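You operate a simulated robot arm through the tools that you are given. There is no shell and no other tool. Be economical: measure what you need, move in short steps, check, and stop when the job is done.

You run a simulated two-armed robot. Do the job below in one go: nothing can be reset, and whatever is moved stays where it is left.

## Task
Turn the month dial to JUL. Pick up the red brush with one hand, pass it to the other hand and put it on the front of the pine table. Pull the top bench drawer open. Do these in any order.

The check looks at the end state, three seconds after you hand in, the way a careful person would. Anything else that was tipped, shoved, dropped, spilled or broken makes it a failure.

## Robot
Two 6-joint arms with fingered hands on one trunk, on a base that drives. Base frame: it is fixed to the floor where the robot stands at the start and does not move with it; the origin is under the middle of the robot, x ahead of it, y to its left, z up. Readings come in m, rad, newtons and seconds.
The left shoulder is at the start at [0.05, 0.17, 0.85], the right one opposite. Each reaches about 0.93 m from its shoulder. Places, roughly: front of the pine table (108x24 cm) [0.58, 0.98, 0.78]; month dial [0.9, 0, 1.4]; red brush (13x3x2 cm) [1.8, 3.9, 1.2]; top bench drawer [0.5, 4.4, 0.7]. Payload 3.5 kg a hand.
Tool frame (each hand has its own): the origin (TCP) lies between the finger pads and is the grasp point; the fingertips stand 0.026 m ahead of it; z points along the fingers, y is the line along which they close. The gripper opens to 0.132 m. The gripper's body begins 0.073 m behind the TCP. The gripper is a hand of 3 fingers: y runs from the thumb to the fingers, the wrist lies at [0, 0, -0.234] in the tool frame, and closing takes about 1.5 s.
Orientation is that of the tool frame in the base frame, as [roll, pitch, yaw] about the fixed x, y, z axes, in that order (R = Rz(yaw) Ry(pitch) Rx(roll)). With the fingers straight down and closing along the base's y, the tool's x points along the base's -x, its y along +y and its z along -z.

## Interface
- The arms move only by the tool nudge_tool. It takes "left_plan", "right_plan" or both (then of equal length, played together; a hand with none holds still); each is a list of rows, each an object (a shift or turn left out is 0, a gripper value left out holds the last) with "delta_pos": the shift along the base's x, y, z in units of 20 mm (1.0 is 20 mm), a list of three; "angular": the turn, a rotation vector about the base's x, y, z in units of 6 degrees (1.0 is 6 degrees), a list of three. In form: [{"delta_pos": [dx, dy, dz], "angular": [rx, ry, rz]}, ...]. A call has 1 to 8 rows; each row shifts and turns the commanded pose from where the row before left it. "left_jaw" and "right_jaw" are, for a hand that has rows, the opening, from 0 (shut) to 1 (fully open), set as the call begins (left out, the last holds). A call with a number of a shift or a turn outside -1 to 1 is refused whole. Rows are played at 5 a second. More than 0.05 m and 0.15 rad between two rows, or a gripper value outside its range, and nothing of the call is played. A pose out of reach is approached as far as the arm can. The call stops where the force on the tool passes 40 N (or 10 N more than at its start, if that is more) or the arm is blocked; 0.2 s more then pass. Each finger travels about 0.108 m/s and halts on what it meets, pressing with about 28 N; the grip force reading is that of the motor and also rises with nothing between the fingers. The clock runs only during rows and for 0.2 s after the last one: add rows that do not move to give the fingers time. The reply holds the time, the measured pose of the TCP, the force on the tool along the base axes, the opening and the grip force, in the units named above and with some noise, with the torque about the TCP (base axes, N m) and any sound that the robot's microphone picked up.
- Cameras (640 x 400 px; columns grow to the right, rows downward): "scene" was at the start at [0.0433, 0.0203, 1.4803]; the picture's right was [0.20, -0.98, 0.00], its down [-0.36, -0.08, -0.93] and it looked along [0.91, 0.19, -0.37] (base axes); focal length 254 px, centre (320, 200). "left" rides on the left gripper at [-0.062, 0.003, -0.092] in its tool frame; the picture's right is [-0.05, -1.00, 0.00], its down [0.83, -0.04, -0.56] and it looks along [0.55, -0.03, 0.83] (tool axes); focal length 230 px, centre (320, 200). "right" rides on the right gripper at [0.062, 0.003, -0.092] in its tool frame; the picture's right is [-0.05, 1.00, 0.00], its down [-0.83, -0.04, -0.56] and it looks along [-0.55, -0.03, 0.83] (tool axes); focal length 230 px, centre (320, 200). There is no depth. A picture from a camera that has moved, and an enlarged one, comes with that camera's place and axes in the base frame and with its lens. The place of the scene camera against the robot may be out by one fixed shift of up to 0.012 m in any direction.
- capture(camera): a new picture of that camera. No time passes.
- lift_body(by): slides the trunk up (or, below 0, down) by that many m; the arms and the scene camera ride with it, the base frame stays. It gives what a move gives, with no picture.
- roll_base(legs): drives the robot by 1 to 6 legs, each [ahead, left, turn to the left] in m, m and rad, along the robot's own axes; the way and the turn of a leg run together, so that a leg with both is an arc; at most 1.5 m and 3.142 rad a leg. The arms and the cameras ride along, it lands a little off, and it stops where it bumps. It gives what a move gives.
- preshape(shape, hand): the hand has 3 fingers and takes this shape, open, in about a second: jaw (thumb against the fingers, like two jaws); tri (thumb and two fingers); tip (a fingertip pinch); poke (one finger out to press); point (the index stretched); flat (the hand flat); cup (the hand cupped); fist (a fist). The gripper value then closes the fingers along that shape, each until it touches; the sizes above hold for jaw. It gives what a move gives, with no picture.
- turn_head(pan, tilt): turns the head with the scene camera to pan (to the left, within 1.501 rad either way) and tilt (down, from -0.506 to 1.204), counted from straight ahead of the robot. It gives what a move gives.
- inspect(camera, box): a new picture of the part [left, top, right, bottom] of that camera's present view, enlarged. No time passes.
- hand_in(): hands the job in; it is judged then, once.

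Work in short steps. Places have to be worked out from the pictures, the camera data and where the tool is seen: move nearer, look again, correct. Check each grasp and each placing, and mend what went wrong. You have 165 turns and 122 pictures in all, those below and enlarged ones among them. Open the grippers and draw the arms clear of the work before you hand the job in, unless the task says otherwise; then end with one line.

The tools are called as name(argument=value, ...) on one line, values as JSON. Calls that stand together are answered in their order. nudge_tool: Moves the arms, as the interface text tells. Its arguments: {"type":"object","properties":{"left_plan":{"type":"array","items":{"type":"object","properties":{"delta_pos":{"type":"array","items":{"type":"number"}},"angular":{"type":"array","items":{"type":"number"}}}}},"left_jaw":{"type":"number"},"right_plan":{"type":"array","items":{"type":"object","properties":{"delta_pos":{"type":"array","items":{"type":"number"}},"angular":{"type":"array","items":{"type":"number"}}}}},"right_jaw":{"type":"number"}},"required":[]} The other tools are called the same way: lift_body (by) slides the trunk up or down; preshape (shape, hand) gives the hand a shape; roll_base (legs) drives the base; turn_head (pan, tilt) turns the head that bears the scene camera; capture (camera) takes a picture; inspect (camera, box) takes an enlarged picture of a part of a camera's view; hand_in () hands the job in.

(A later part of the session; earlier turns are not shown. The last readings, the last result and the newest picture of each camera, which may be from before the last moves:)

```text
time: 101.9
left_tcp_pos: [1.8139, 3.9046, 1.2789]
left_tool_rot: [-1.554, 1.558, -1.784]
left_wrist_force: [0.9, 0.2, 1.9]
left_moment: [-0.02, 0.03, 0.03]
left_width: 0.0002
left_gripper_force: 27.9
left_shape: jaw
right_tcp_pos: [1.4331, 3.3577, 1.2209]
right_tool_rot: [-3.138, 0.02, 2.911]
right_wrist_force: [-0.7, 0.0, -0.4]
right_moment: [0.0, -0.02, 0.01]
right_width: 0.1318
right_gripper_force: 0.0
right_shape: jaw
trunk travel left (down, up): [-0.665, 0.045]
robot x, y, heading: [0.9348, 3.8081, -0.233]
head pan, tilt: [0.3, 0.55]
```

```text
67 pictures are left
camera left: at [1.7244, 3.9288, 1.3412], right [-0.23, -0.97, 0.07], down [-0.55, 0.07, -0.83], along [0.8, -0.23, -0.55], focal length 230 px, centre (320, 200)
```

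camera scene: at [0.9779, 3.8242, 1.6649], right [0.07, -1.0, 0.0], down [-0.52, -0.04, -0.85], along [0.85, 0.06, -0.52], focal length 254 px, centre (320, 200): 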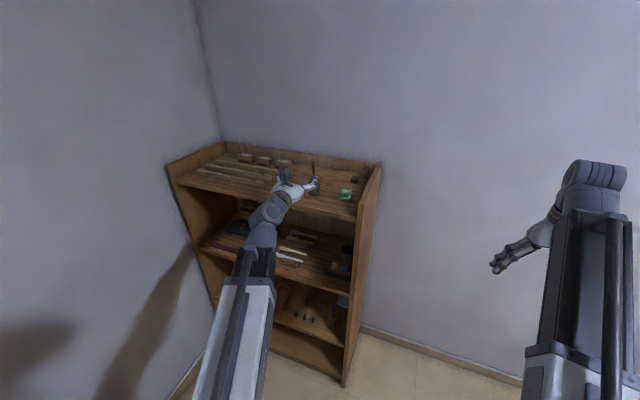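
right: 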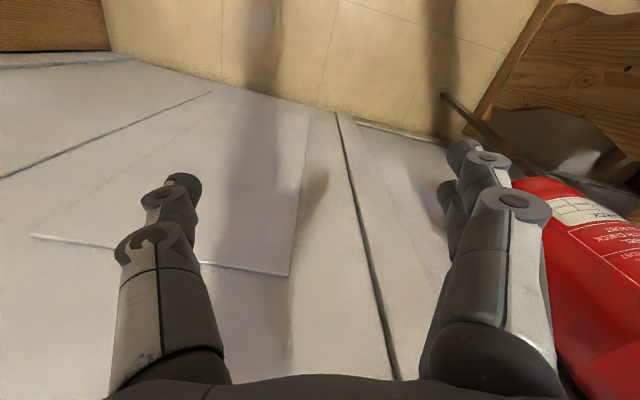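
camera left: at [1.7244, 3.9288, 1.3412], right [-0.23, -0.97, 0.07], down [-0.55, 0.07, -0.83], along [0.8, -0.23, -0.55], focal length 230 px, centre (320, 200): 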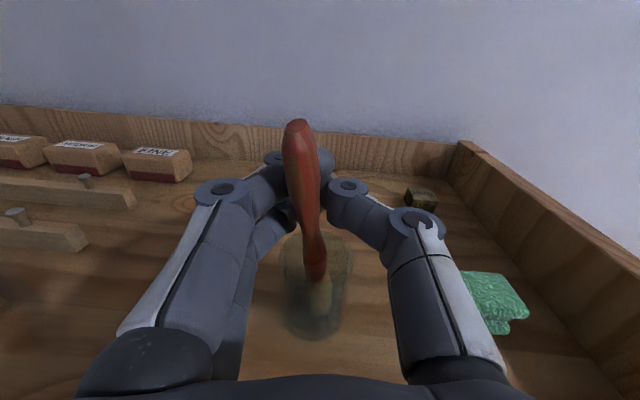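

Fingers again closed past the handle; it must be at x≈1.79 and now leans slightly. I reopen, back another 2.4 cm, and look before closing.

nudge_tool(left_plan=[{}, {}, {}], left_jaw=0.55)

nudge_tool(left_plan=[{"delta_pos": [-0.6, 0.14, 0]}, {"delta_pos": [-0.6, 0.14, 0]}])

capture(camera="left")

inspect(camera="scene", box=[250, 140, 390, 230])

```text
time: 102.7
left_tcp_pos: [1.8144, 3.9042, 1.2777]
left_tool_rot: [-1.569, 1.557, -1.801]
left_wrist_force: [-0.2, 0.1, -0.3]
left_moment: [-0.01, -0.02, 0.0]
left_width: 0.0721
left_gripper_force: 0.1
left_shape: jaw
right_tcp_pos: [1.4331, 3.358, 1.2206]
right_tool_rot: [-3.138, 0.021, 2.911]
right_wrist_force: [0.3, 0.1, 0.4]
right_moment: [-0.03, -0.01, 0.01]
right_width: 0.1321
right_gripper_force: 0.0
right_shape: jaw
trunk travel left (down, up): [-0.665, 0.045]
robot x, y, heading: [0.9333, 3.8078, -0.234]
head pan, tilt: [0.3, 0.55]
```

```text
time: 103.3
left_tcp_pos: [1.7889, 3.9106, 1.2791]
left_tool_rot: [-1.534, 1.558, -1.765]
left_wrist_force: [-0.5, 0.1, -0.5]
left_moment: [0.01, -0.01, 0.01]
left_width: 0.0724
left_gripper_force: 0.1
left_shape: jaw
right_tcp_pos: [1.433, 3.3579, 1.2218]
right_tool_rot: [-3.138, 0.02, 2.913]
right_wrist_force: [0.4, -0.6, 1.5]
right_moment: [0.0, 0.01, 0.02]
right_width: 0.1319
right_gripper_force: 0.1
right_shape: jaw
trunk travel left (down, up): [-0.665, 0.045]
robot x, y, heading: [0.9344, 3.8073, -0.232]
head pan, tilt: [0.3, 0.55]
```

```text
66 pictures are left
camera left: at [1.6997, 3.9344, 1.3412], right [-0.23, -0.97, 0.07], down [-0.55, 0.07, -0.83], along [0.8, -0.23, -0.55], focal length 230 px, centre (320, 200)
```

left: 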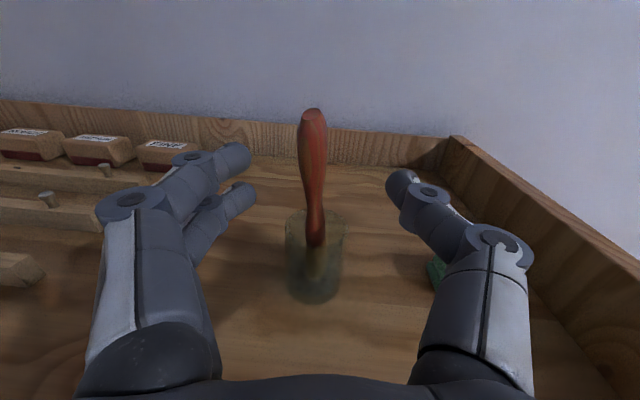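

```text
4.44 times, centred on (320, 185) of scene
camera zoom: at [0.9775, 3.8242, 1.6649], right [0.07, -1.0, 0.0], down [-0.52, -0.04, -0.85], along [0.85, 0.06, -0.52], focal length 1129 px, centre (320, 267)
```

zoom: 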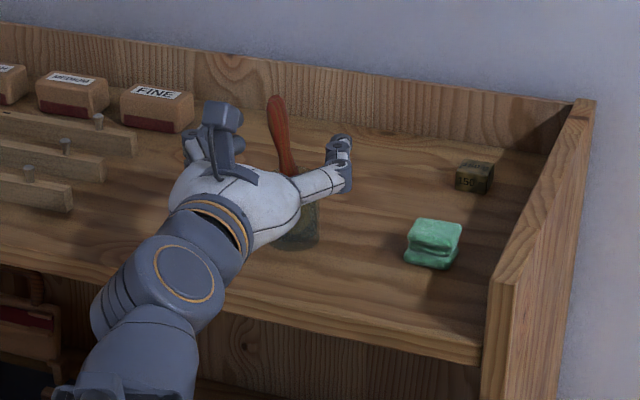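

Handle now triangulates at x≈1.79, y≈3.914, right at the TCP. I close.

nudge_tool(left_plan=[{}, {}, {}, {}, {}], left_jaw=0)

capture(camera="left")

```text
time: 104.5
left_tcp_pos: [1.7901, 3.9094, 1.2793]
left_tool_rot: [-1.557, 1.558, -1.787]
left_wrist_force: [0.3, 0.7, 0.0]
left_moment: [0.01, -0.03, 0.0]
left_width: 0.0072
left_gripper_force: 27.7
left_shape: jaw
right_tcp_pos: [1.4326, 3.358, 1.2219]
right_tool_rot: [-3.137, 0.021, 2.911]
right_wrist_force: [0.2, 0.0, -0.7]
right_moment: [0.0, -0.02, -0.01]
right_width: 0.1317
right_gripper_force: 0.0
right_shape: jaw
trunk travel left (down, up): [-0.665, 0.045]
robot x, y, heading: [0.9343, 3.8088, -0.236]
head pan, tilt: [0.3, 0.55]
```

```text
64 pictures are left
camera left: at [1.7, 3.9345, 1.3411], right [-0.23, -0.97, 0.07], down [-0.55, 0.07, -0.83], along [0.8, -0.23, -0.55], focal length 230 px, centre (320, 200)
```

left: 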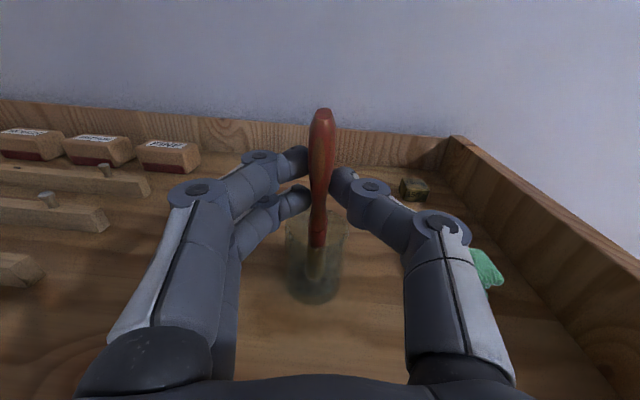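

Gripped. I lift 3 cm and check that the glass stays put.

nudge_tool(left_plan=[{"delta_pos": [0, 0, 0.5]}, {"delta_pos": [0, 0, 0.5]}, {"delta_pos": [0, 0, 0.5]}])

capture(camera="left")

```text
time: 105.3
left_tcp_pos: [1.7894, 3.9091, 1.3081]
left_tool_rot: [-1.572, 1.558, -1.802]
left_wrist_force: [-0.4, -0.6, 0.5]
left_moment: [0.01, -0.01, -0.01]
left_width: 0.0075
left_gripper_force: 27.7
left_shape: jaw
right_tcp_pos: [1.4333, 3.359, 1.2221]
right_tool_rot: [-3.139, 0.022, 2.912]
right_wrist_force: [-0.4, -0.6, -0.4]
right_moment: [-0.03, 0.02, 0.0]
right_width: 0.1319
right_gripper_force: 0.0
right_shape: jaw
trunk travel left (down, up): [-0.665, 0.045]
robot x, y, heading: [0.9364, 3.8066, -0.235]
head pan, tilt: [0.3, 0.55]
```

```text
63 pictures are left
camera left: at [1.6995, 3.9335, 1.3708], right [-0.23, -0.97, 0.07], down [-0.55, 0.07, -0.83], along [0.8, -0.23, -0.55], focal length 230 px, centre (320, 200)
```

left: 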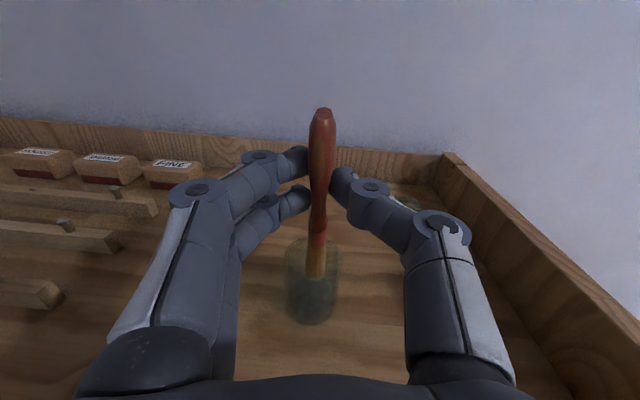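

Brush is rising and the glass stays. I lift 10 cm more.

nudge_tool(left_plan=[{"delta_pos": [0, 0, 0.6]}, {"delta_pos": [0, 0, 0.8]}, {"delta_pos": [0, 0, 0.8]}, {"delta_pos": [0, 0, 0.8]}, {"delta_pos": [0, 0, 1]}, {"delta_pos": [0, 0, 1]}])

capture(camera="left")

inspect(camera="scene", box=[230, 110, 390, 230])

```text
time: 106.7
left_tcp_pos: [1.7877, 3.9076, 1.409]
left_tool_rot: [-1.568, 1.557, -1.799]
left_wrist_force: [-0.8, 0.1, -0.7]
left_moment: [0.0, -0.02, -0.02]
left_width: 0.0074
left_gripper_force: 28.2
left_shape: jaw
right_tcp_pos: [1.4332, 3.359, 1.2228]
right_tool_rot: [-3.137, 0.02, 2.912]
right_wrist_force: [0.5, 0.0, 0.9]
right_moment: [0.03, -0.02, 0.01]
right_width: 0.1319
right_gripper_force: 0.1
right_shape: jaw
trunk travel left (down, up): [-0.665, 0.045]
robot x, y, heading: [0.9364, 3.8058, -0.233]
head pan, tilt: [0.3, 0.55]
```

```text
62 pictures are left
camera left: at [1.6995, 3.9328, 1.4714], right [-0.23, -0.97, 0.07], down [-0.55, 0.07, -0.83], along [0.8, -0.23, -0.55], focal length 230 px, centre (320, 200)
```

left: 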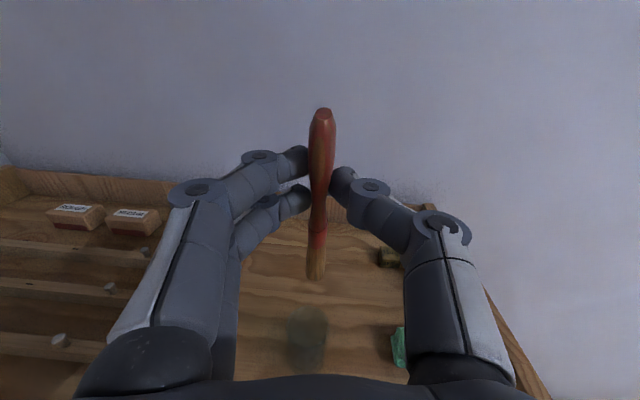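

```text
3.33 times, centred on (310, 170) of scene
camera zoom: at [0.9775, 3.8242, 1.6649], right [0.07, -1.0, 0.0], down [-0.52, -0.04, -0.85], along [0.85, 0.06, -0.52], focal length 846 px, centre (353, 300)
```

zoom: 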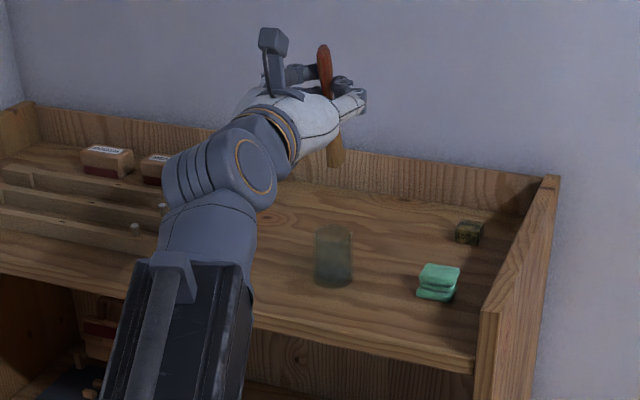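

Brush is cleanly out; glass upright. I back away to free space for the hand-over.

roll_base(legs=[[0, -0.3, 0], [-0.3, 0, 0]])

turn_head(pan=0.0, tilt=0.7)

nudge_tool(left_plan=[{"delta_pos": [-0.3, -0.8, -1], "angular": [0, 0, -0.8]}, {"delta_pos": [-0.3, -0.8, -1], "angular": [0, 0, -0.8]}, {"delta_pos": [-0.3, -0.8, -1], "angular": [0, 0, -0.8]}, {"delta_pos": [-0.3, -0.8, -1], "angular": [0, 0, -0.8]}, {"delta_pos": [-0.3, -0.8, -1], "angular": [0, 0, -0.8]}, {"delta_pos": [-0.3, -0.8, -1], "angular": [0, 0, -0.8]}, {"delta_pos": [-0.3, -0.8, -1], "angular": [0, 0, -0.8]}, {"delta_pos": [-0.3, -0.8, -1], "angular": [0, 0, -0.8]}])

```text
time: 110.3
left_tcp_pos: [1.4343, 3.6835, 1.4098]
left_tool_rot: [-1.505, 1.558, -1.738]
left_wrist_force: [-0.2, -0.6, 0.2]
left_moment: [0.01, 0.02, 0.0]
left_width: 0.0072
left_gripper_force: 27.6
left_shape: jaw
right_tcp_pos: [1.0816, 3.1339, 1.2223]
right_tool_rot: [-3.136, 0.021, 2.912]
right_wrist_force: [-0.1, -1.6, -0.2]
right_moment: [-0.03, -0.04, -0.01]
right_width: 0.1318
right_gripper_force: 0.0
right_shape: jaw
trunk travel left (down, up): [-0.665, 0.045]
robot x, y, heading: [0.5873, 3.5855, -0.234]
head pan, tilt: [0.3, 0.55]
```

```text
time: 111.1
left_tcp_pos: [1.4354, 3.6838, 1.4091]
left_tool_rot: [-1.558, 1.557, -1.79]
left_wrist_force: [-0.3, 0.2, -1.1]
left_moment: [0.02, -0.01, 0.01]
left_width: 0.0078
left_gripper_force: 28.1
left_shape: jaw
right_tcp_pos: [1.0816, 3.1341, 1.222]
right_tool_rot: [-3.139, 0.02, 2.911]
right_wrist_force: [0.0, 0.1, 0.1]
right_moment: [-0.02, -0.01, 0.02]
right_width: 0.1319
right_gripper_force: 0.0
right_shape: jaw
trunk travel left (down, up): [-0.665, 0.045]
robot x, y, heading: [0.5825, 3.5818, -0.236]
head pan, tilt: [0.0, 0.7]
```

```text
time: 112.9
left_tcp_pos: [1.3897, 3.5548, 1.2483]
left_tool_rot: [-1.556, 1.557, -2.46]
left_wrist_force: [-0.3, 0.1, 0.1]
left_moment: [0.01, 0.04, 0.04]
left_width: 0.0073
left_gripper_force: 27.9
left_shape: jaw
right_tcp_pos: [1.0815, 3.1343, 1.2219]
right_tool_rot: [-3.139, 0.02, 2.911]
right_wrist_force: [0.4, -0.1, 0.4]
right_moment: [0.0, -0.01, 0.0]
right_width: 0.1316
right_gripper_force: 0.1
right_shape: jaw
trunk travel left (down, up): [-0.665, 0.045]
robot x, y, heading: [0.5827, 3.5808, -0.232]
head pan, tilt: [0.0, 0.7]
```

Left yaw now ≈ -38° relative to the robot. I lower it to the hand-over height while rolling −90° so the brush becomes horizontal, bristles to the right.

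nudge_tool(left_plan=[{"delta_pos": [-0.38, -0.36, -1], "angular": [-0.58, 0.737, 0]}, {"delta_pos": [-0.38, -0.36, -1], "angular": [-0.58, 0.737, 0]}, {"delta_pos": [-0.38, -0.36, -1], "angular": [-0.58, 0.737, 0]}, {"delta_pos": [-0.38, -0.36, -1], "angular": [-0.58, 0.737, 0]}, {"delta_pos": [-0.38, -0.36, -1], "angular": [-0.58, 0.737, 0]}, {"delta_pos": [-0.38, -0.36, -1], "angular": [-0.58, 0.737, 0]}, {"delta_pos": [-0.38, -0.36, -1], "angular": [-0.58, 0.737, 0]}, {"delta_pos": [-0.38, -0.36, -1], "angular": [-0.58, 0.737, 0]}])

nudge_tool(left_plan=[{"delta_pos": [-0.38, -0.36, -1], "angular": [-0.58, 0.737, 0]}, {"delta_pos": [-0.38, -0.36, -1], "angular": [-0.58, 0.737, 0]}, {"delta_pos": [-0.38, -0.36, -1], "angular": [-0.58, 0.737, 0]}, {"delta_pos": [-0.38, -0.36, -1], "angular": [-0.58, 0.737, 0]}, {"delta_pos": [-0.38, -0.36, -1], "angular": [-0.58, 0.737, 0]}, {"delta_pos": [-0.38, -0.36, -1], "angular": [-0.58, 0.737, 0]}, {"delta_pos": [-0.38, -0.36, -1], "angular": [-0.58, 0.737, 0]}, {"delta_pos": [-0.38, -0.36, -1], "angular": [-0.58, 0.737, 0]}])

capture(camera="scene")

```text
time: 114.7
left_tcp_pos: [1.327, 3.4984, 1.0897]
left_tool_rot: [-1.572, 0.771, -2.475]
left_wrist_force: [-0.3, 0.2, -0.6]
left_moment: [-0.01, -0.02, 0.02]
left_width: 0.0073
left_gripper_force: 27.6
left_shape: jaw
right_tcp_pos: [1.0824, 3.1334, 1.2209]
right_tool_rot: [-3.137, 0.02, 2.912]
right_wrist_force: [0.2, 0.1, -0.4]
right_moment: [0.0, 0.0, -0.01]
right_width: 0.1318
right_gripper_force: 0.0
right_shape: jaw
trunk travel left (down, up): [-0.665, 0.045]
robot x, y, heading: [0.5834, 3.5824, -0.233]
head pan, tilt: [0.0, 0.7]
```

```text
time: 116.5
left_tcp_pos: [1.2681, 3.4408, 0.9278]
left_tool_rot: [-1.573, -0.017, -2.475]
left_wrist_force: [-0.2, -0.3, -0.2]
left_moment: [-0.02, -0.01, 0.01]
left_width: 0.0075
left_gripper_force: 28.0
left_shape: jaw
right_tcp_pos: [1.082, 3.1325, 1.2218]
right_tool_rot: [-3.138, 0.021, 2.912]
right_wrist_force: [0.6, 0.6, 0.3]
right_moment: [0.02, 0.03, 0.0]
right_width: 0.1321
right_gripper_force: 0.1
right_shape: jaw
trunk travel left (down, up): [-0.665, 0.045]
robot x, y, heading: [0.5836, 3.5854, -0.235]
head pan, tilt: [0.0, 0.7]
```

```text
60 pictures are left
camera scene: at [0.6187, 3.5741, 1.6518], right [-0.23, -0.97, 0.0], down [-0.63, 0.15, -0.76], along [0.74, -0.18, -0.64], focal length 254 px, centre (320, 200)
```

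scene: 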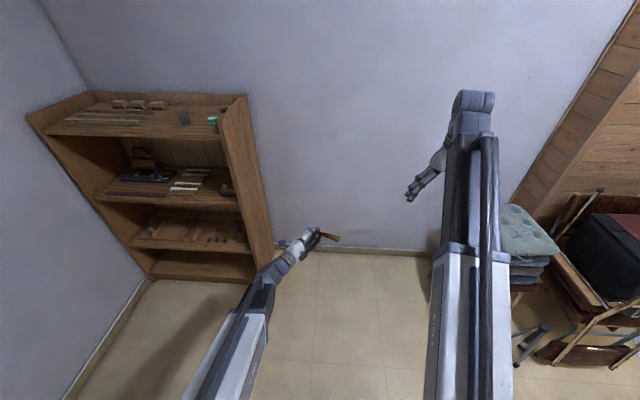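

The brush is horizontal, bristles toward the robot's right. I zoom to see how much sticks out.

inspect(camera="scene", box=[270, 210, 360, 270])

capture(camera="left")

```text
6.67 times, centred on (315, 240) of scene
camera zoom: at [0.6187, 3.5741, 1.6518], right [-0.23, -0.97, 0.0], down [-0.63, 0.15, -0.76], along [0.74, -0.18, -0.64], focal length 1693 px, centre (353, -67)
```

zoom: 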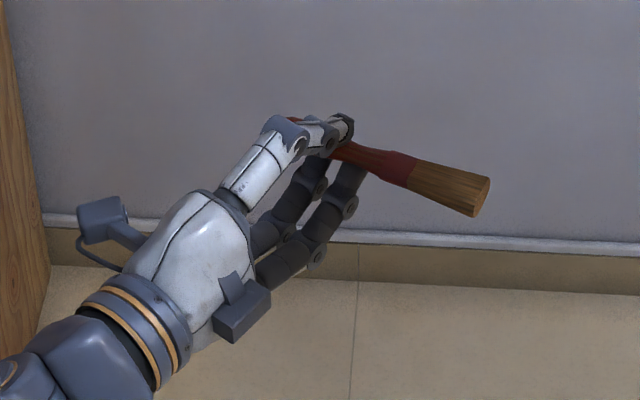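

```text
58 pictures are left
camera left: at [1.2586, 3.5508, 0.9249], right [0.05, 0.04, 1.0], down [-1.0, -0.08, 0.06], along [0.08, -1.0, 0.04], focal length 230 px, centre (320, 200)
```

left: 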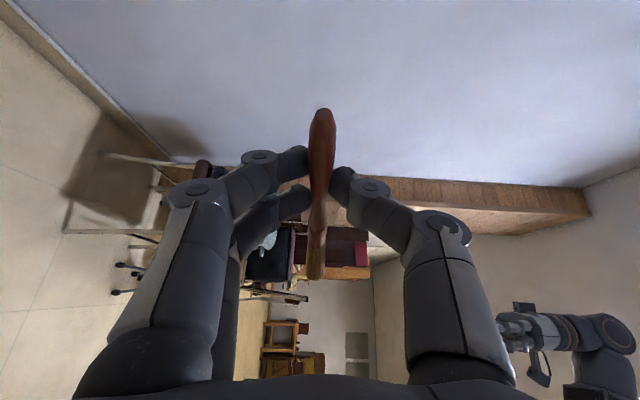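

About 7 cm of the brush sticks out past the left fingers. Grip point for the right hand ≈ (1.235, 3.389, 0.928). I bring the right hand above it, yawed +51° so it closes across the brush.

nudge_tool(right_plan=[{"delta_pos": [0.6, 1, -0.3], "angular": [0, 0, 1]}, {"delta_pos": [0.6, 1, -0.3], "angular": [0, 0, 1]}, {"delta_pos": [0.6, 1, -0.3], "angular": [0, 0, 1]}, {"delta_pos": [0.6, 1, -0.3], "angular": [0, 0, 1]}, {"delta_pos": [0.6, 1, -0.3], "angular": [0, 0, 1]}, {"delta_pos": [0.6, 1, -0.3], "angular": [0, 0, 1]}, {"delta_pos": [0.6, 1, -0.3], "angular": [0, 0, 1]}, {"delta_pos": [0.6, 1, -0.3], "angular": [0, 0, 1]}], right_jaw=0.6)

nudge_tool(right_plan=[{"delta_pos": [0.57, 0.965, -0.3], "angular": [0, 0, 0.11]}, {"delta_pos": [0.57, 0.965, -0.3], "angular": [0, 0, 0.11]}, {"delta_pos": [0.57, 0.965, -0.3], "angular": [0, 0, 0.11]}, {"delta_pos": [0.57, 0.965, -0.3], "angular": [0, 0, 0.11]}, {"delta_pos": [0.57, 0.965, -0.3], "angular": [0, 0, 0.11]}])

capture(camera="right")

inspect(camera="scene", box=[250, 160, 410, 280])

```text
time: 118.3
left_tcp_pos: [1.2687, 3.4412, 0.9278]
left_tool_rot: [-1.573, -0.017, -2.475]
left_wrist_force: [-0.6, -0.5, -0.3]
left_moment: [0.0, -0.04, 0.02]
left_width: 0.0074
left_gripper_force: 27.9
left_shape: jaw
right_tcp_pos: [1.1772, 3.2943, 1.1736]
right_tool_rot: [-3.138, 0.021, -2.532]
right_wrist_force: [-0.5, 0.0, 0.6]
right_moment: [-0.03, 0.03, 0.0]
right_width: 0.0799
right_gripper_force: 0.2
right_shape: jaw
trunk travel left (down, up): [-0.665, 0.045]
robot x, y, heading: [0.5805, 3.5826, -0.237]
head pan, tilt: [0.0, 0.7]
```

```text
time: 119.5
left_tcp_pos: [1.2675, 3.4405, 0.9283]
left_tool_rot: [-1.574, -0.016, -2.472]
left_wrist_force: [0.2, -0.9, -0.3]
left_moment: [0.0, -0.01, 0.0]
left_width: 0.0073
left_gripper_force: 27.4
left_shape: jaw
right_tcp_pos: [1.2349, 3.3907, 1.1438]
right_tool_rot: [-3.138, 0.021, -2.476]
right_wrist_force: [0.4, 0.7, -0.3]
right_moment: [0.01, -0.01, 0.01]
right_width: 0.0797
right_gripper_force: 0.1
right_shape: jaw
trunk travel left (down, up): [-0.665, 0.045]
robot x, y, heading: [0.5855, 3.5785, -0.235]
head pan, tilt: [0.0, 0.7]
```

```text
57 pictures are left
camera right: at [1.1818, 3.3539, 1.235], right [-0.58, 0.82, 0.0], down [0.67, 0.47, 0.57], along [0.47, 0.33, -0.82], focal length 230 px, centre (320, 200)
```

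right: 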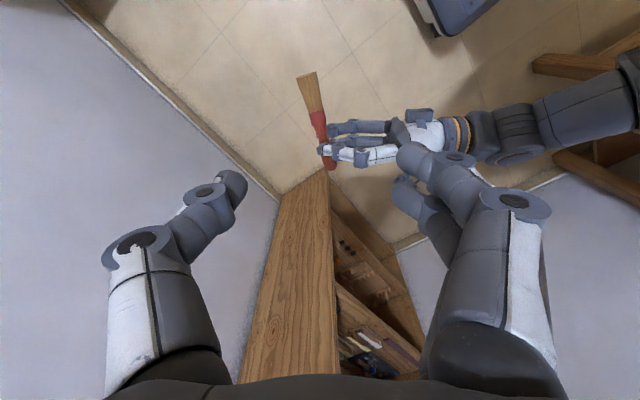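

```text
3.33 times, centred on (330, 220) of scene
camera zoom: at [0.6188, 3.5743, 1.6517], right [-0.23, -0.97, 0.0], down [-0.63, 0.15, -0.76], along [0.74, -0.18, -0.64], focal length 846 px, centre (287, 133)
```

zoom: 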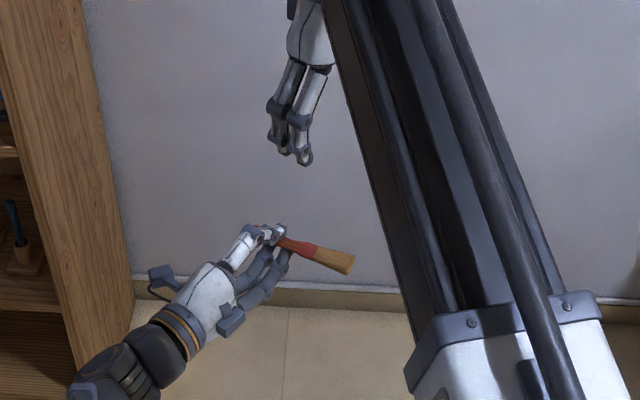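

Views put the mid-brush at ≈ (1.247, 3.393). I descend most of the way and check alignment.

nudge_tool(right_plan=[{"delta_pos": [0.1, 0.02, -1]}, {"delta_pos": [0.1, 0.02, -1]}, {"delta_pos": [0.1, 0.02, -1]}, {"delta_pos": [0.1, 0.02, -1]}, {"delta_pos": [0.1, 0.02, -1]}, {"delta_pos": [0.1, 0.02, -1]}, {"delta_pos": [0, 0, -0.5]}])

capture(camera="right")

inspect(camera="scene", box=[250, 190, 370, 280])

```text
time: 121.1
left_tcp_pos: [1.267, 3.4413, 0.9286]
left_tool_rot: [-1.573, -0.013, -2.475]
left_wrist_force: [0.2, 0.3, -0.2]
left_moment: [-0.02, 0.01, 0.01]
left_width: 0.0072
left_gripper_force: 27.9
left_shape: jaw
right_tcp_pos: [1.2464, 3.393, 1.0141]
right_tool_rot: [-3.137, 0.02, -2.478]
right_wrist_force: [0.4, 0.0, 0.2]
right_moment: [-0.03, 0.04, -0.03]
right_width: 0.0797
right_gripper_force: 0.0
right_shape: jaw
trunk travel left (down, up): [-0.665, 0.045]
robot x, y, heading: [0.5815, 3.5825, -0.234]
head pan, tilt: [0.0, 0.7]
```

```text
55 pictures are left
camera right: at [1.1935, 3.3575, 1.1045], right [-0.58, 0.82, 0.0], down [0.67, 0.47, 0.57], along [0.47, 0.33, -0.82], focal length 230 px, centre (320, 200)
```

right: 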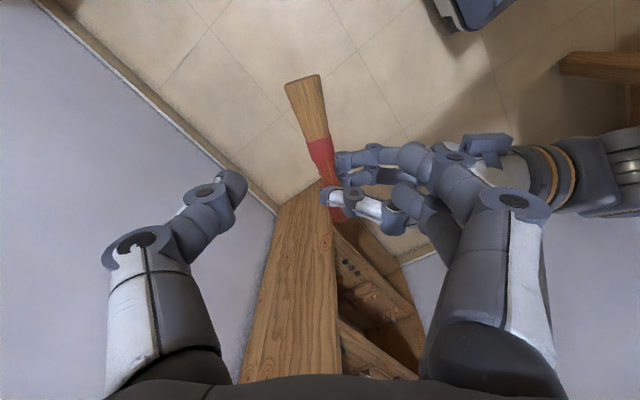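

```text
4.44 times, centred on (310, 235) of scene
camera zoom: at [0.6187, 3.5742, 1.6518], right [-0.23, -0.97, 0.0], down [-0.63, 0.15, -0.76], along [0.74, -0.18, -0.64], focal length 1129 px, centre (364, 44)
```

zoom: 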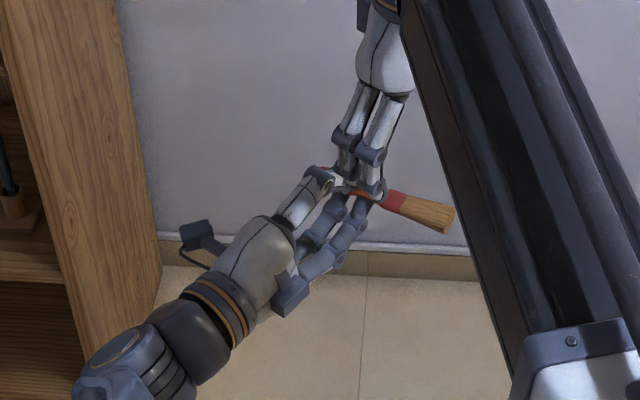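

Horizontal alignment good; I shift 1 cm toward the bristles for clearance to the left fingers and descend 5 cm.

nudge_tool(right_plan=[{"delta_pos": [-0.3, -0.4, -0.5]}, {"delta_pos": [0, 0, -1]}, {"delta_pos": [0, 0, -1]}])

capture(camera="right")

inspect(camera="scene", box=[250, 190, 370, 280])

```text
time: 121.9
left_tcp_pos: [1.2678, 3.4414, 0.9286]
left_tool_rot: [-1.574, -0.014, -2.476]
left_wrist_force: [0.0, -0.5, -0.2]
left_moment: [0.01, -0.02, -0.01]
left_width: 0.0075
left_gripper_force: 27.6
left_shape: jaw
right_tcp_pos: [1.2418, 3.3859, 0.9636]
right_tool_rot: [-3.14, 0.02, -2.474]
right_wrist_force: [-0.1, 0.2, 0.0]
right_moment: [0.01, 0.01, 0.01]
right_width: 0.0799
right_gripper_force: 0.1
right_shape: jaw
trunk travel left (down, up): [-0.665, 0.045]
robot x, y, heading: [0.581, 3.5816, -0.228]
head pan, tilt: [0.0, 0.7]
```

```text
53 pictures are left
camera right: at [1.1884, 3.3496, 1.0548], right [-0.58, 0.82, 0.0], down [0.67, 0.47, 0.57], along [0.47, 0.33, -0.82], focal length 230 px, centre (320, 200)
```

right: 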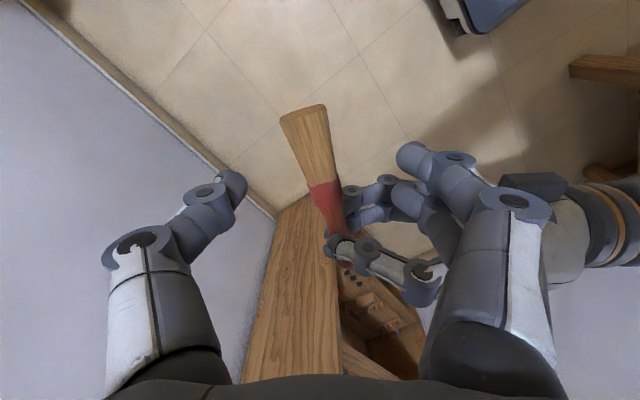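

```text
4.44 times, centred on (310, 235) of scene
camera zoom: at [0.6188, 3.5742, 1.6518], right [-0.23, -0.97, 0.0], down [-0.63, 0.15, -0.76], along [0.74, -0.18, -0.64], focal length 1129 px, centre (364, 44)
```

zoom: 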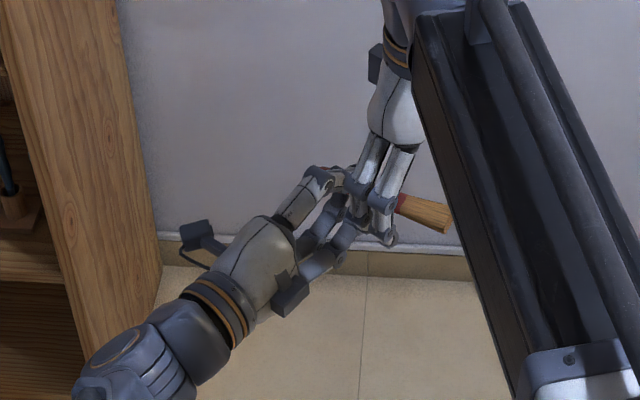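

To keep clear of the left thumb knuckle, I narrow the right hand to ~55 mm, shift 8 mm more toward the bristles, and descend the last 3.5 cm.

nudge_tool(right_plan=[{"delta_pos": [-0.3, -0.27, 0]}, {}, {"delta_pos": [0, 0, -0.5]}, {"delta_pos": [0, 0, -0.5]}, {"delta_pos": [0, 0, -0.5]}, {"delta_pos": [0, 0, -0.2]}], right_jaw=0.42)

capture(camera="right")

```text
time: 123.3
left_tcp_pos: [1.2677, 3.44, 0.9281]
left_tool_rot: [-1.573, -0.013, -2.475]
left_wrist_force: [0.2, 0.9, 0.1]
left_moment: [-0.01, 0.0, 0.0]
left_width: 0.0073
left_gripper_force: 28.4
left_shape: jaw
right_tcp_pos: [1.2356, 3.3781, 0.9306]
right_tool_rot: [-3.138, 0.02, -2.478]
right_wrist_force: [0.5, 0.5, -1.0]
right_moment: [0.04, 0.02, 0.03]
right_width: 0.0562
right_gripper_force: 0.0
right_shape: jaw
trunk travel left (down, up): [-0.665, 0.045]
robot x, y, heading: [0.5804, 3.5816, -0.232]
head pan, tilt: [0.0, 0.7]
```

```text
51 pictures are left
camera right: at [1.1828, 3.3437, 1.0212], right [-0.58, 0.82, 0.0], down [0.67, 0.47, 0.57], along [0.47, 0.33, -0.82], focal length 230 px, centre (320, 200)
```

right: 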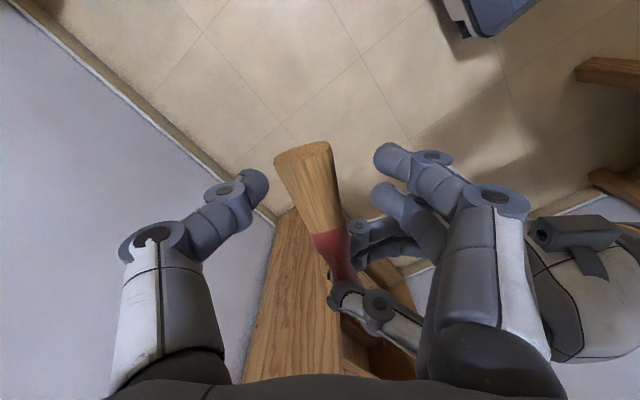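

Brush sits between the right fingers, no contact forces. I close the right hand.

nudge_tool(right_plan=[{}, {}, {}, {}, {}], right_jaw=0)

capture(camera="right")

```text
time: 124.5
left_tcp_pos: [1.268, 3.4408, 0.929]
left_tool_rot: [-1.573, -0.015, -2.474]
left_wrist_force: [2.9, 0.3, 4.9]
left_moment: [-0.28, 0.12, -0.02]
left_width: 0.0071
left_gripper_force: 27.9
left_shape: jaw
right_tcp_pos: [1.2356, 3.3788, 0.9301]
right_tool_rot: [-3.139, 0.02, -2.476]
right_wrist_force: [-1.9, -1.2, -5.0]
right_moment: [-0.08, 0.05, 0.09]
right_width: 0.002
right_gripper_force: 28.1
right_shape: jaw
trunk travel left (down, up): [-0.665, 0.045]
robot x, y, heading: [0.5778, 3.5855, -0.235]
head pan, tilt: [0.0, 0.7]
```

```text
50 pictures are left
camera right: at [1.1826, 3.3437, 1.0211], right [-0.58, 0.82, 0.0], down [0.67, 0.47, 0.57], along [0.47, 0.33, -0.82], focal length 230 px, centre (320, 200)
```

right: 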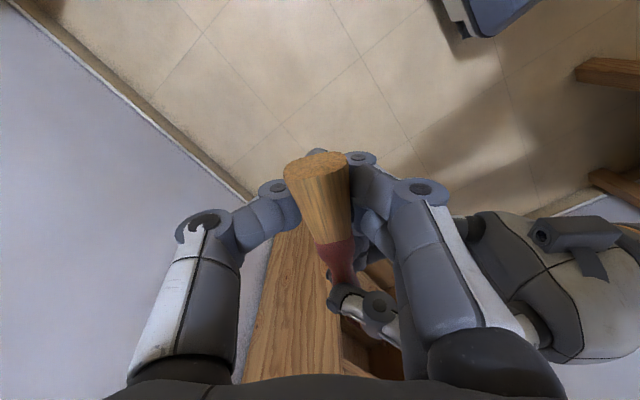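

The fingers closed below the brush (it sits slightly palm-side of the pads). I reopen, raise 2.2 cm and close again.

nudge_tool(right_plan=[{}, {}, {}], right_jaw=0.42)

nudge_tool(right_plan=[{"delta_pos": [0, 0, 0.55]}, {"delta_pos": [0, 0, 0.55]}])

capture(camera="right")

nudge_tool(right_plan=[{}, {}, {}, {}, {}], right_jaw=0)

capture(camera="right")

```text
time: 125.3
left_tcp_pos: [1.2678, 3.4404, 0.928]
left_tool_rot: [-1.574, -0.014, -2.476]
left_wrist_force: [0.4, -0.3, -0.9]
left_moment: [0.04, -0.03, 0.01]
left_width: 0.0071
left_gripper_force: 28.0
left_shape: jaw
right_tcp_pos: [1.2358, 3.3798, 0.9307]
right_tool_rot: [-3.139, 0.021, -2.476]
right_wrist_force: [-0.2, -0.3, 0.3]
right_moment: [0.02, -0.01, 0.06]
right_width: 0.0548
right_gripper_force: 0.0
right_shape: jaw
trunk travel left (down, up): [-0.665, 0.045]
robot x, y, heading: [0.5792, 3.5821, -0.23]
head pan, tilt: [0.0, 0.7]
```

```text
time: 125.9
left_tcp_pos: [1.2673, 3.4419, 0.929]
left_tool_rot: [-1.573, -0.014, -2.475]
left_wrist_force: [-0.3, 0.1, -0.7]
left_moment: [0.02, 0.01, 0.02]
left_width: 0.0076
left_gripper_force: 28.1
left_shape: jaw
right_tcp_pos: [1.2348, 3.3797, 0.9524]
right_tool_rot: [-3.138, 0.021, -2.475]
right_wrist_force: [0.4, -0.1, 0.5]
right_moment: [0.0, -0.02, 0.03]
right_width: 0.0548
right_gripper_force: 0.1
right_shape: jaw
trunk travel left (down, up): [-0.665, 0.045]
robot x, y, heading: [0.5797, 3.5822, -0.229]
head pan, tilt: [0.0, 0.7]
```

```text
49 pictures are left
camera right: at [1.1826, 3.3439, 1.0434], right [-0.58, 0.82, 0.0], down [0.67, 0.47, 0.57], along [0.47, 0.33, -0.82], focal length 230 px, centre (320, 200)
```

right: 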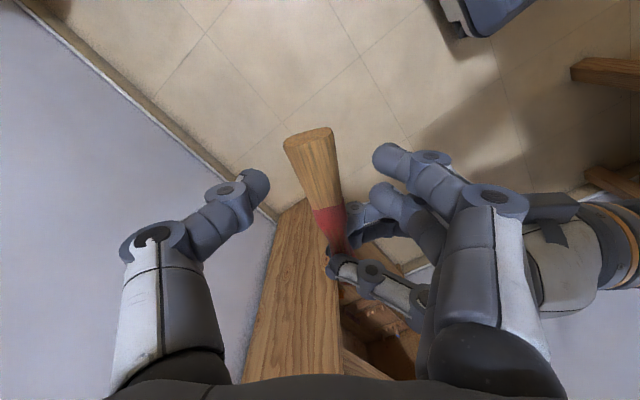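

```text
time: 127.1
left_tcp_pos: [1.2674, 3.44, 0.9275]
left_tool_rot: [-1.572, -0.013, -2.475]
left_wrist_force: [0.6, -1.4, 1.0]
left_moment: [0.01, 0.01, -0.02]
left_width: 0.0072
left_gripper_force: 27.7
left_shape: jaw
right_tcp_pos: [1.2344, 3.3794, 0.9517]
right_tool_rot: [-3.139, 0.022, -2.476]
right_wrist_force: [-1.4, 0.1, 0.3]
right_moment: [0.04, 0.01, 0.09]
right_width: 0.0185
right_gripper_force: 28.0
right_shape: jaw
trunk travel left (down, up): [-0.665, 0.045]
robot x, y, heading: [0.5867, 3.5882, -0.237]
head pan, tilt: [0.0, 0.7]
```

```text
48 pictures are left
camera right: at [1.1826, 3.3439, 1.0434], right [-0.58, 0.82, 0.0], down [0.67, 0.47, 0.57], along [0.47, 0.33, -0.82], focal length 230 px, centre (320, 200)
```

right: 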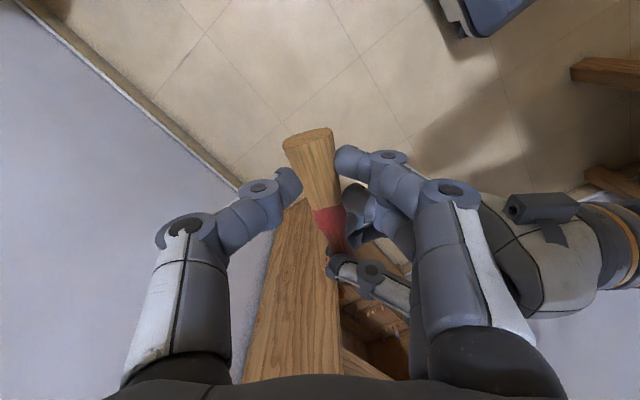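

Right hand holds it (18.5 mm). I open the left hand and withdraw it backward along its axis.

nudge_tool(left_plan=[{}, {}, {}], left_jaw=0.5)

nudge_tool(left_plan=[{"delta_pos": [-0.5, 0.63, 0]}, {"delta_pos": [-0.6, 0.78, 0]}, {"delta_pos": [-0.6, 0.78, 0]}, {"delta_pos": [-0.4, 0.9, 0]}, {"delta_pos": [-0.2, 0.95, 0]}, {"delta_pos": [0, 1, 0]}, {"delta_pos": [0, 1, 0]}])

capture(camera="right")

capture(camera="scene")

```text
time: 127.9
left_tcp_pos: [1.268, 3.441, 0.9279]
left_tool_rot: [-1.571, -0.015, -2.475]
left_wrist_force: [-0.1, 0.1, 0.1]
left_moment: [-0.02, 0.03, -0.04]
left_width: 0.0654
left_gripper_force: 0.0
left_shape: jaw
right_tcp_pos: [1.2347, 3.3798, 0.9521]
right_tool_rot: [-3.138, 0.02, -2.476]
right_wrist_force: [-0.6, -0.3, -1.6]
right_moment: [-0.04, -0.01, 0.0]
right_width: 0.0186
right_gripper_force: 27.9
right_shape: jaw
trunk travel left (down, up): [-0.665, 0.045]
robot x, y, heading: [0.5844, 3.5829, -0.235]
head pan, tilt: [0.0, 0.7]
```

```text
time: 129.5
left_tcp_pos: [1.2209, 3.5597, 0.9268]
left_tool_rot: [-1.573, -0.013, -2.476]
left_wrist_force: [0.0, -0.3, -0.1]
left_moment: [-0.02, 0.02, 0.03]
left_width: 0.0654
left_gripper_force: 0.0
left_shape: jaw
right_tcp_pos: [1.2362, 3.38, 0.9512]
right_tool_rot: [-3.139, 0.019, -2.477]
right_wrist_force: [-0.6, 0.6, 0.7]
right_moment: [-0.02, 0.02, -0.02]
right_width: 0.0185
right_gripper_force: 28.4
right_shape: jaw
trunk travel left (down, up): [-0.665, 0.045]
robot x, y, heading: [0.5818, 3.5848, -0.234]
head pan, tilt: [0.0, 0.7]
```

```text
47 pictures are left
camera right: at [1.1826, 3.3439, 1.0434], right [-0.58, 0.82, 0.0], down [0.67, 0.47, 0.57], along [0.47, 0.33, -0.82], focal length 230 px, centre (320, 200)
```

right: 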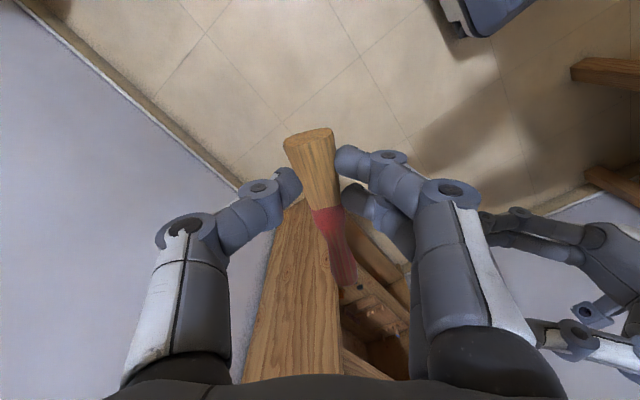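

```text
46 pictures are left
camera scene: at [0.6187, 3.5743, 1.6517], right [-0.23, -0.97, 0.0], down [-0.63, 0.15, -0.76], along [0.74, -0.18, -0.64], focal length 254 px, centre (320, 200)
```

scene: 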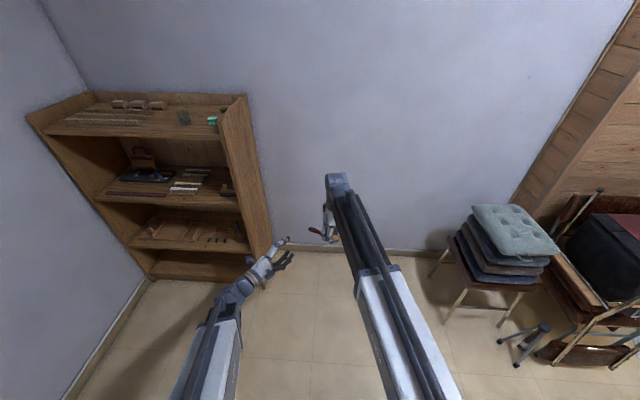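

Hand-over done: brush in the right hand only. Next the drawer: I move to stand in front of it and turn left to face the bench.

roll_base(legs=[[-0.19, -0.14, 0], [0, 0, 1.53]])

turn_head(pan=0.2, tilt=0.6)

capture(camera="scene")

```text
time: 135.0
left_tcp_pos: [0.4081, 4.1247, 0.9271]
left_tool_rot: [-1.572, -0.014, -0.926]
left_wrist_force: [0.7, -0.7, 0.6]
left_moment: [-0.02, -0.03, -0.01]
left_width: 0.0655
left_gripper_force: 0.1
left_shape: jaw
right_tcp_pos: [0.5895, 4.1349, 0.9523]
right_tool_rot: [-3.138, 0.02, -0.928]
right_wrist_force: [0.0, 0.6, 0.4]
right_moment: [0.0, 0.0, 0.02]
right_width: 0.0184
right_gripper_force: 28.2
right_shape: jaw
trunk travel left (down, up): [-0.665, 0.045]
robot x, y, heading: [0.3732, 3.4863, 1.311]
head pan, tilt: [0.0, 0.7]
```

```text
time: 135.7
left_tcp_pos: [0.4091, 4.1255, 0.9274]
left_tool_rot: [-1.572, -0.014, -0.928]
left_wrist_force: [-0.3, 0.0, 0.0]
left_moment: [-0.01, 0.0, 0.0]
left_width: 0.0654
left_gripper_force: 0.1
left_shape: jaw
right_tcp_pos: [0.5894, 4.1347, 0.9516]
right_tool_rot: [-3.138, 0.021, -0.928]
right_wrist_force: [0.7, -0.8, -0.1]
right_moment: [-0.01, 0.01, 0.02]
right_width: 0.0184
right_gripper_force: 28.1
right_shape: jaw
trunk travel left (down, up): [-0.665, 0.045]
robot x, y, heading: [0.3718, 3.4855, 1.311]
head pan, tilt: [0.201, 0.6]
```

```text
45 pictures are left
camera scene: at [0.3588, 3.5383, 1.6603], right [1.0, -0.05, 0.0], down [-0.03, -0.56, -0.82], along [0.04, 0.82, -0.57], focal length 254 px, centre (320, 200)
```

scene: 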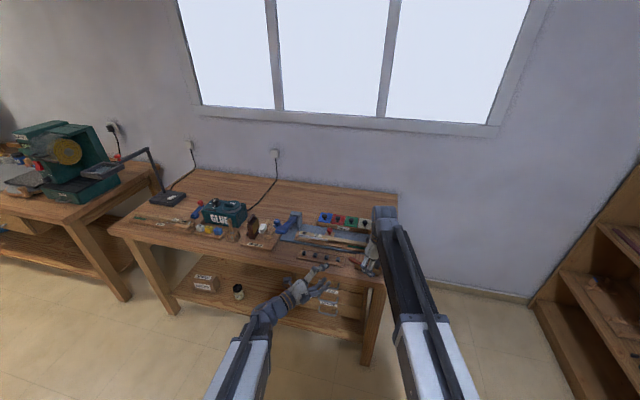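

The left hand hides the drawers; I move it left and yaw it square to the bench.

nudge_tool(left_plan=[{"delta_pos": [-0.9, 0.1, 0], "angular": [0, 0, 0.77]}, {"delta_pos": [-0.9, 0.1, 0], "angular": [0, 0, 0.77]}, {"delta_pos": [-0.9, 0.1, 0], "angular": [0, 0, 0.77]}, {"delta_pos": [-0.9, 0.1, 0], "angular": [0, 0, 0.77]}, {"delta_pos": [-0.9, 0.1, 0], "angular": [0, 0, 0.77]}, {"delta_pos": [-0.9, 0.1, 0], "angular": [0, 0, 0.77]}, {"delta_pos": [-0.9, 0.1, 0], "angular": [0, 0, 0.77]}, {"delta_pos": [-0.9, 0.1, 0], "angular": [0, 0, 0.77]}])

inspect(camera="scene", box=[220, 200, 420, 380])

```text
time: 137.5
left_tcp_pos: [0.2649, 4.1422, 0.9263]
left_tool_rot: [-1.574, -0.013, -0.278]
left_wrist_force: [-0.6, -0.7, -0.1]
left_moment: [0.02, 0.02, 0.0]
left_width: 0.0654
left_gripper_force: 0.0
left_shape: jaw
right_tcp_pos: [0.5906, 4.134, 0.9523]
right_tool_rot: [-3.139, 0.02, -0.927]
right_wrist_force: [0.4, -0.8, -0.7]
right_moment: [-0.01, 0.0, 0.0]
right_width: 0.0185
right_gripper_force: 28.7
right_shape: jaw
trunk travel left (down, up): [-0.665, 0.045]
robot x, y, heading: [0.37, 3.4872, 1.313]
head pan, tilt: [0.201, 0.6]
```

```text
2.22 times, centred on (320, 290) of scene
camera zoom: at [0.3588, 3.5383, 1.6604], right [1.0, -0.05, 0.0], down [-0.03, -0.56, -0.83], along [0.04, 0.82, -0.56], focal length 564 px, centre (320, 0)
```

zoom: 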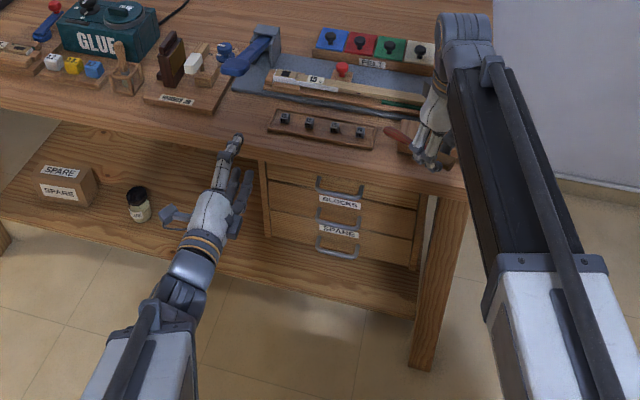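

I see the top pull handle near (0.43, 4.24, 0.72). I back 12 cm for arm room, then lower the left hand for a side view with its camera.

roll_base(legs=[[-0.12, 0, 0]])

nudge_tool(left_plan=[{"delta_pos": [0.2, 0.1, -1]}, {"delta_pos": [0.2, 0.1, -1]}, {"delta_pos": [0.2, 0.1, -1]}, {"delta_pos": [0.2, 0.1, -1]}, {"delta_pos": [0.2, 0.1, -1]}, {"delta_pos": [0.2, 0.1, -1]}, {"delta_pos": [0.2, 0.1, -1]}, {"delta_pos": [0.2, 0.1, -1]}])

capture(camera="left")

inspect(camera="scene", box=[220, 180, 420, 340])

```text
time: 138.8
left_tcp_pos: [0.2335, 4.0232, 0.9256]
left_tool_rot: [-1.573, -0.014, -0.281]
left_wrist_force: [-0.3, -0.8, -0.4]
left_moment: [-0.03, -0.02, -0.02]
left_width: 0.0652
left_gripper_force: 0.0
left_shape: jaw
right_tcp_pos: [0.559, 4.0144, 0.9533]
right_tool_rot: [-3.136, 0.022, -0.928]
right_wrist_force: [0.0, -0.2, 0.2]
right_moment: [0.03, 0.03, 0.01]
right_width: 0.0184
right_gripper_force: 28.5
right_shape: jaw
trunk travel left (down, up): [-0.665, 0.045]
robot x, y, heading: [0.3414, 3.3714, 1.316]
head pan, tilt: [0.201, 0.6]
```

```text
time: 140.6
left_tcp_pos: [0.2659, 4.0399, 0.7657]
left_tool_rot: [-1.573, -0.015, -0.281]
left_wrist_force: [0.0, 0.4, -0.1]
left_moment: [0.01, -0.01, 0.01]
left_width: 0.0654
left_gripper_force: 0.0
left_shape: jaw
right_tcp_pos: [0.5582, 4.0163, 0.9523]
right_tool_rot: [-3.137, 0.021, -0.928]
right_wrist_force: [0.2, 0.7, -0.1]
right_moment: [-0.03, -0.02, -0.01]
right_width: 0.0185
right_gripper_force: 28.8
right_shape: jaw
trunk travel left (down, up): [-0.665, 0.045]
robot x, y, heading: [0.3434, 3.3682, 1.318]
head pan, tilt: [0.201, 0.6]
```

```text
43 pictures are left
camera left: at [0.1806, 3.967, 0.7625], right [-0.06, 0.02, 1.0], down [0.64, -0.76, 0.06], along [0.76, 0.65, 0.04], focal length 230 px, centre (320, 200)
```

left: 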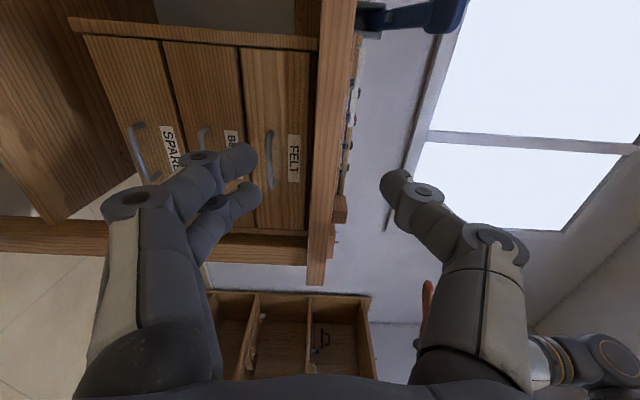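

```text
2.50 times, centred on (320, 260) of scene
camera zoom: at [0.3278, 3.4192, 1.6604], right [1.0, -0.05, 0.0], down [-0.03, -0.56, -0.82], along [0.04, 0.82, -0.57], focal length 635 px, centre (320, 50)
```

zoom: 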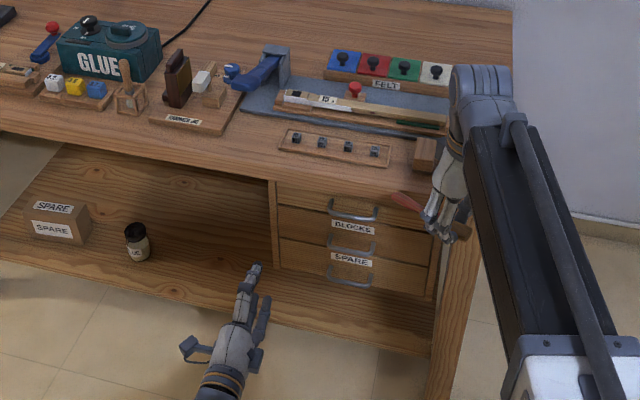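

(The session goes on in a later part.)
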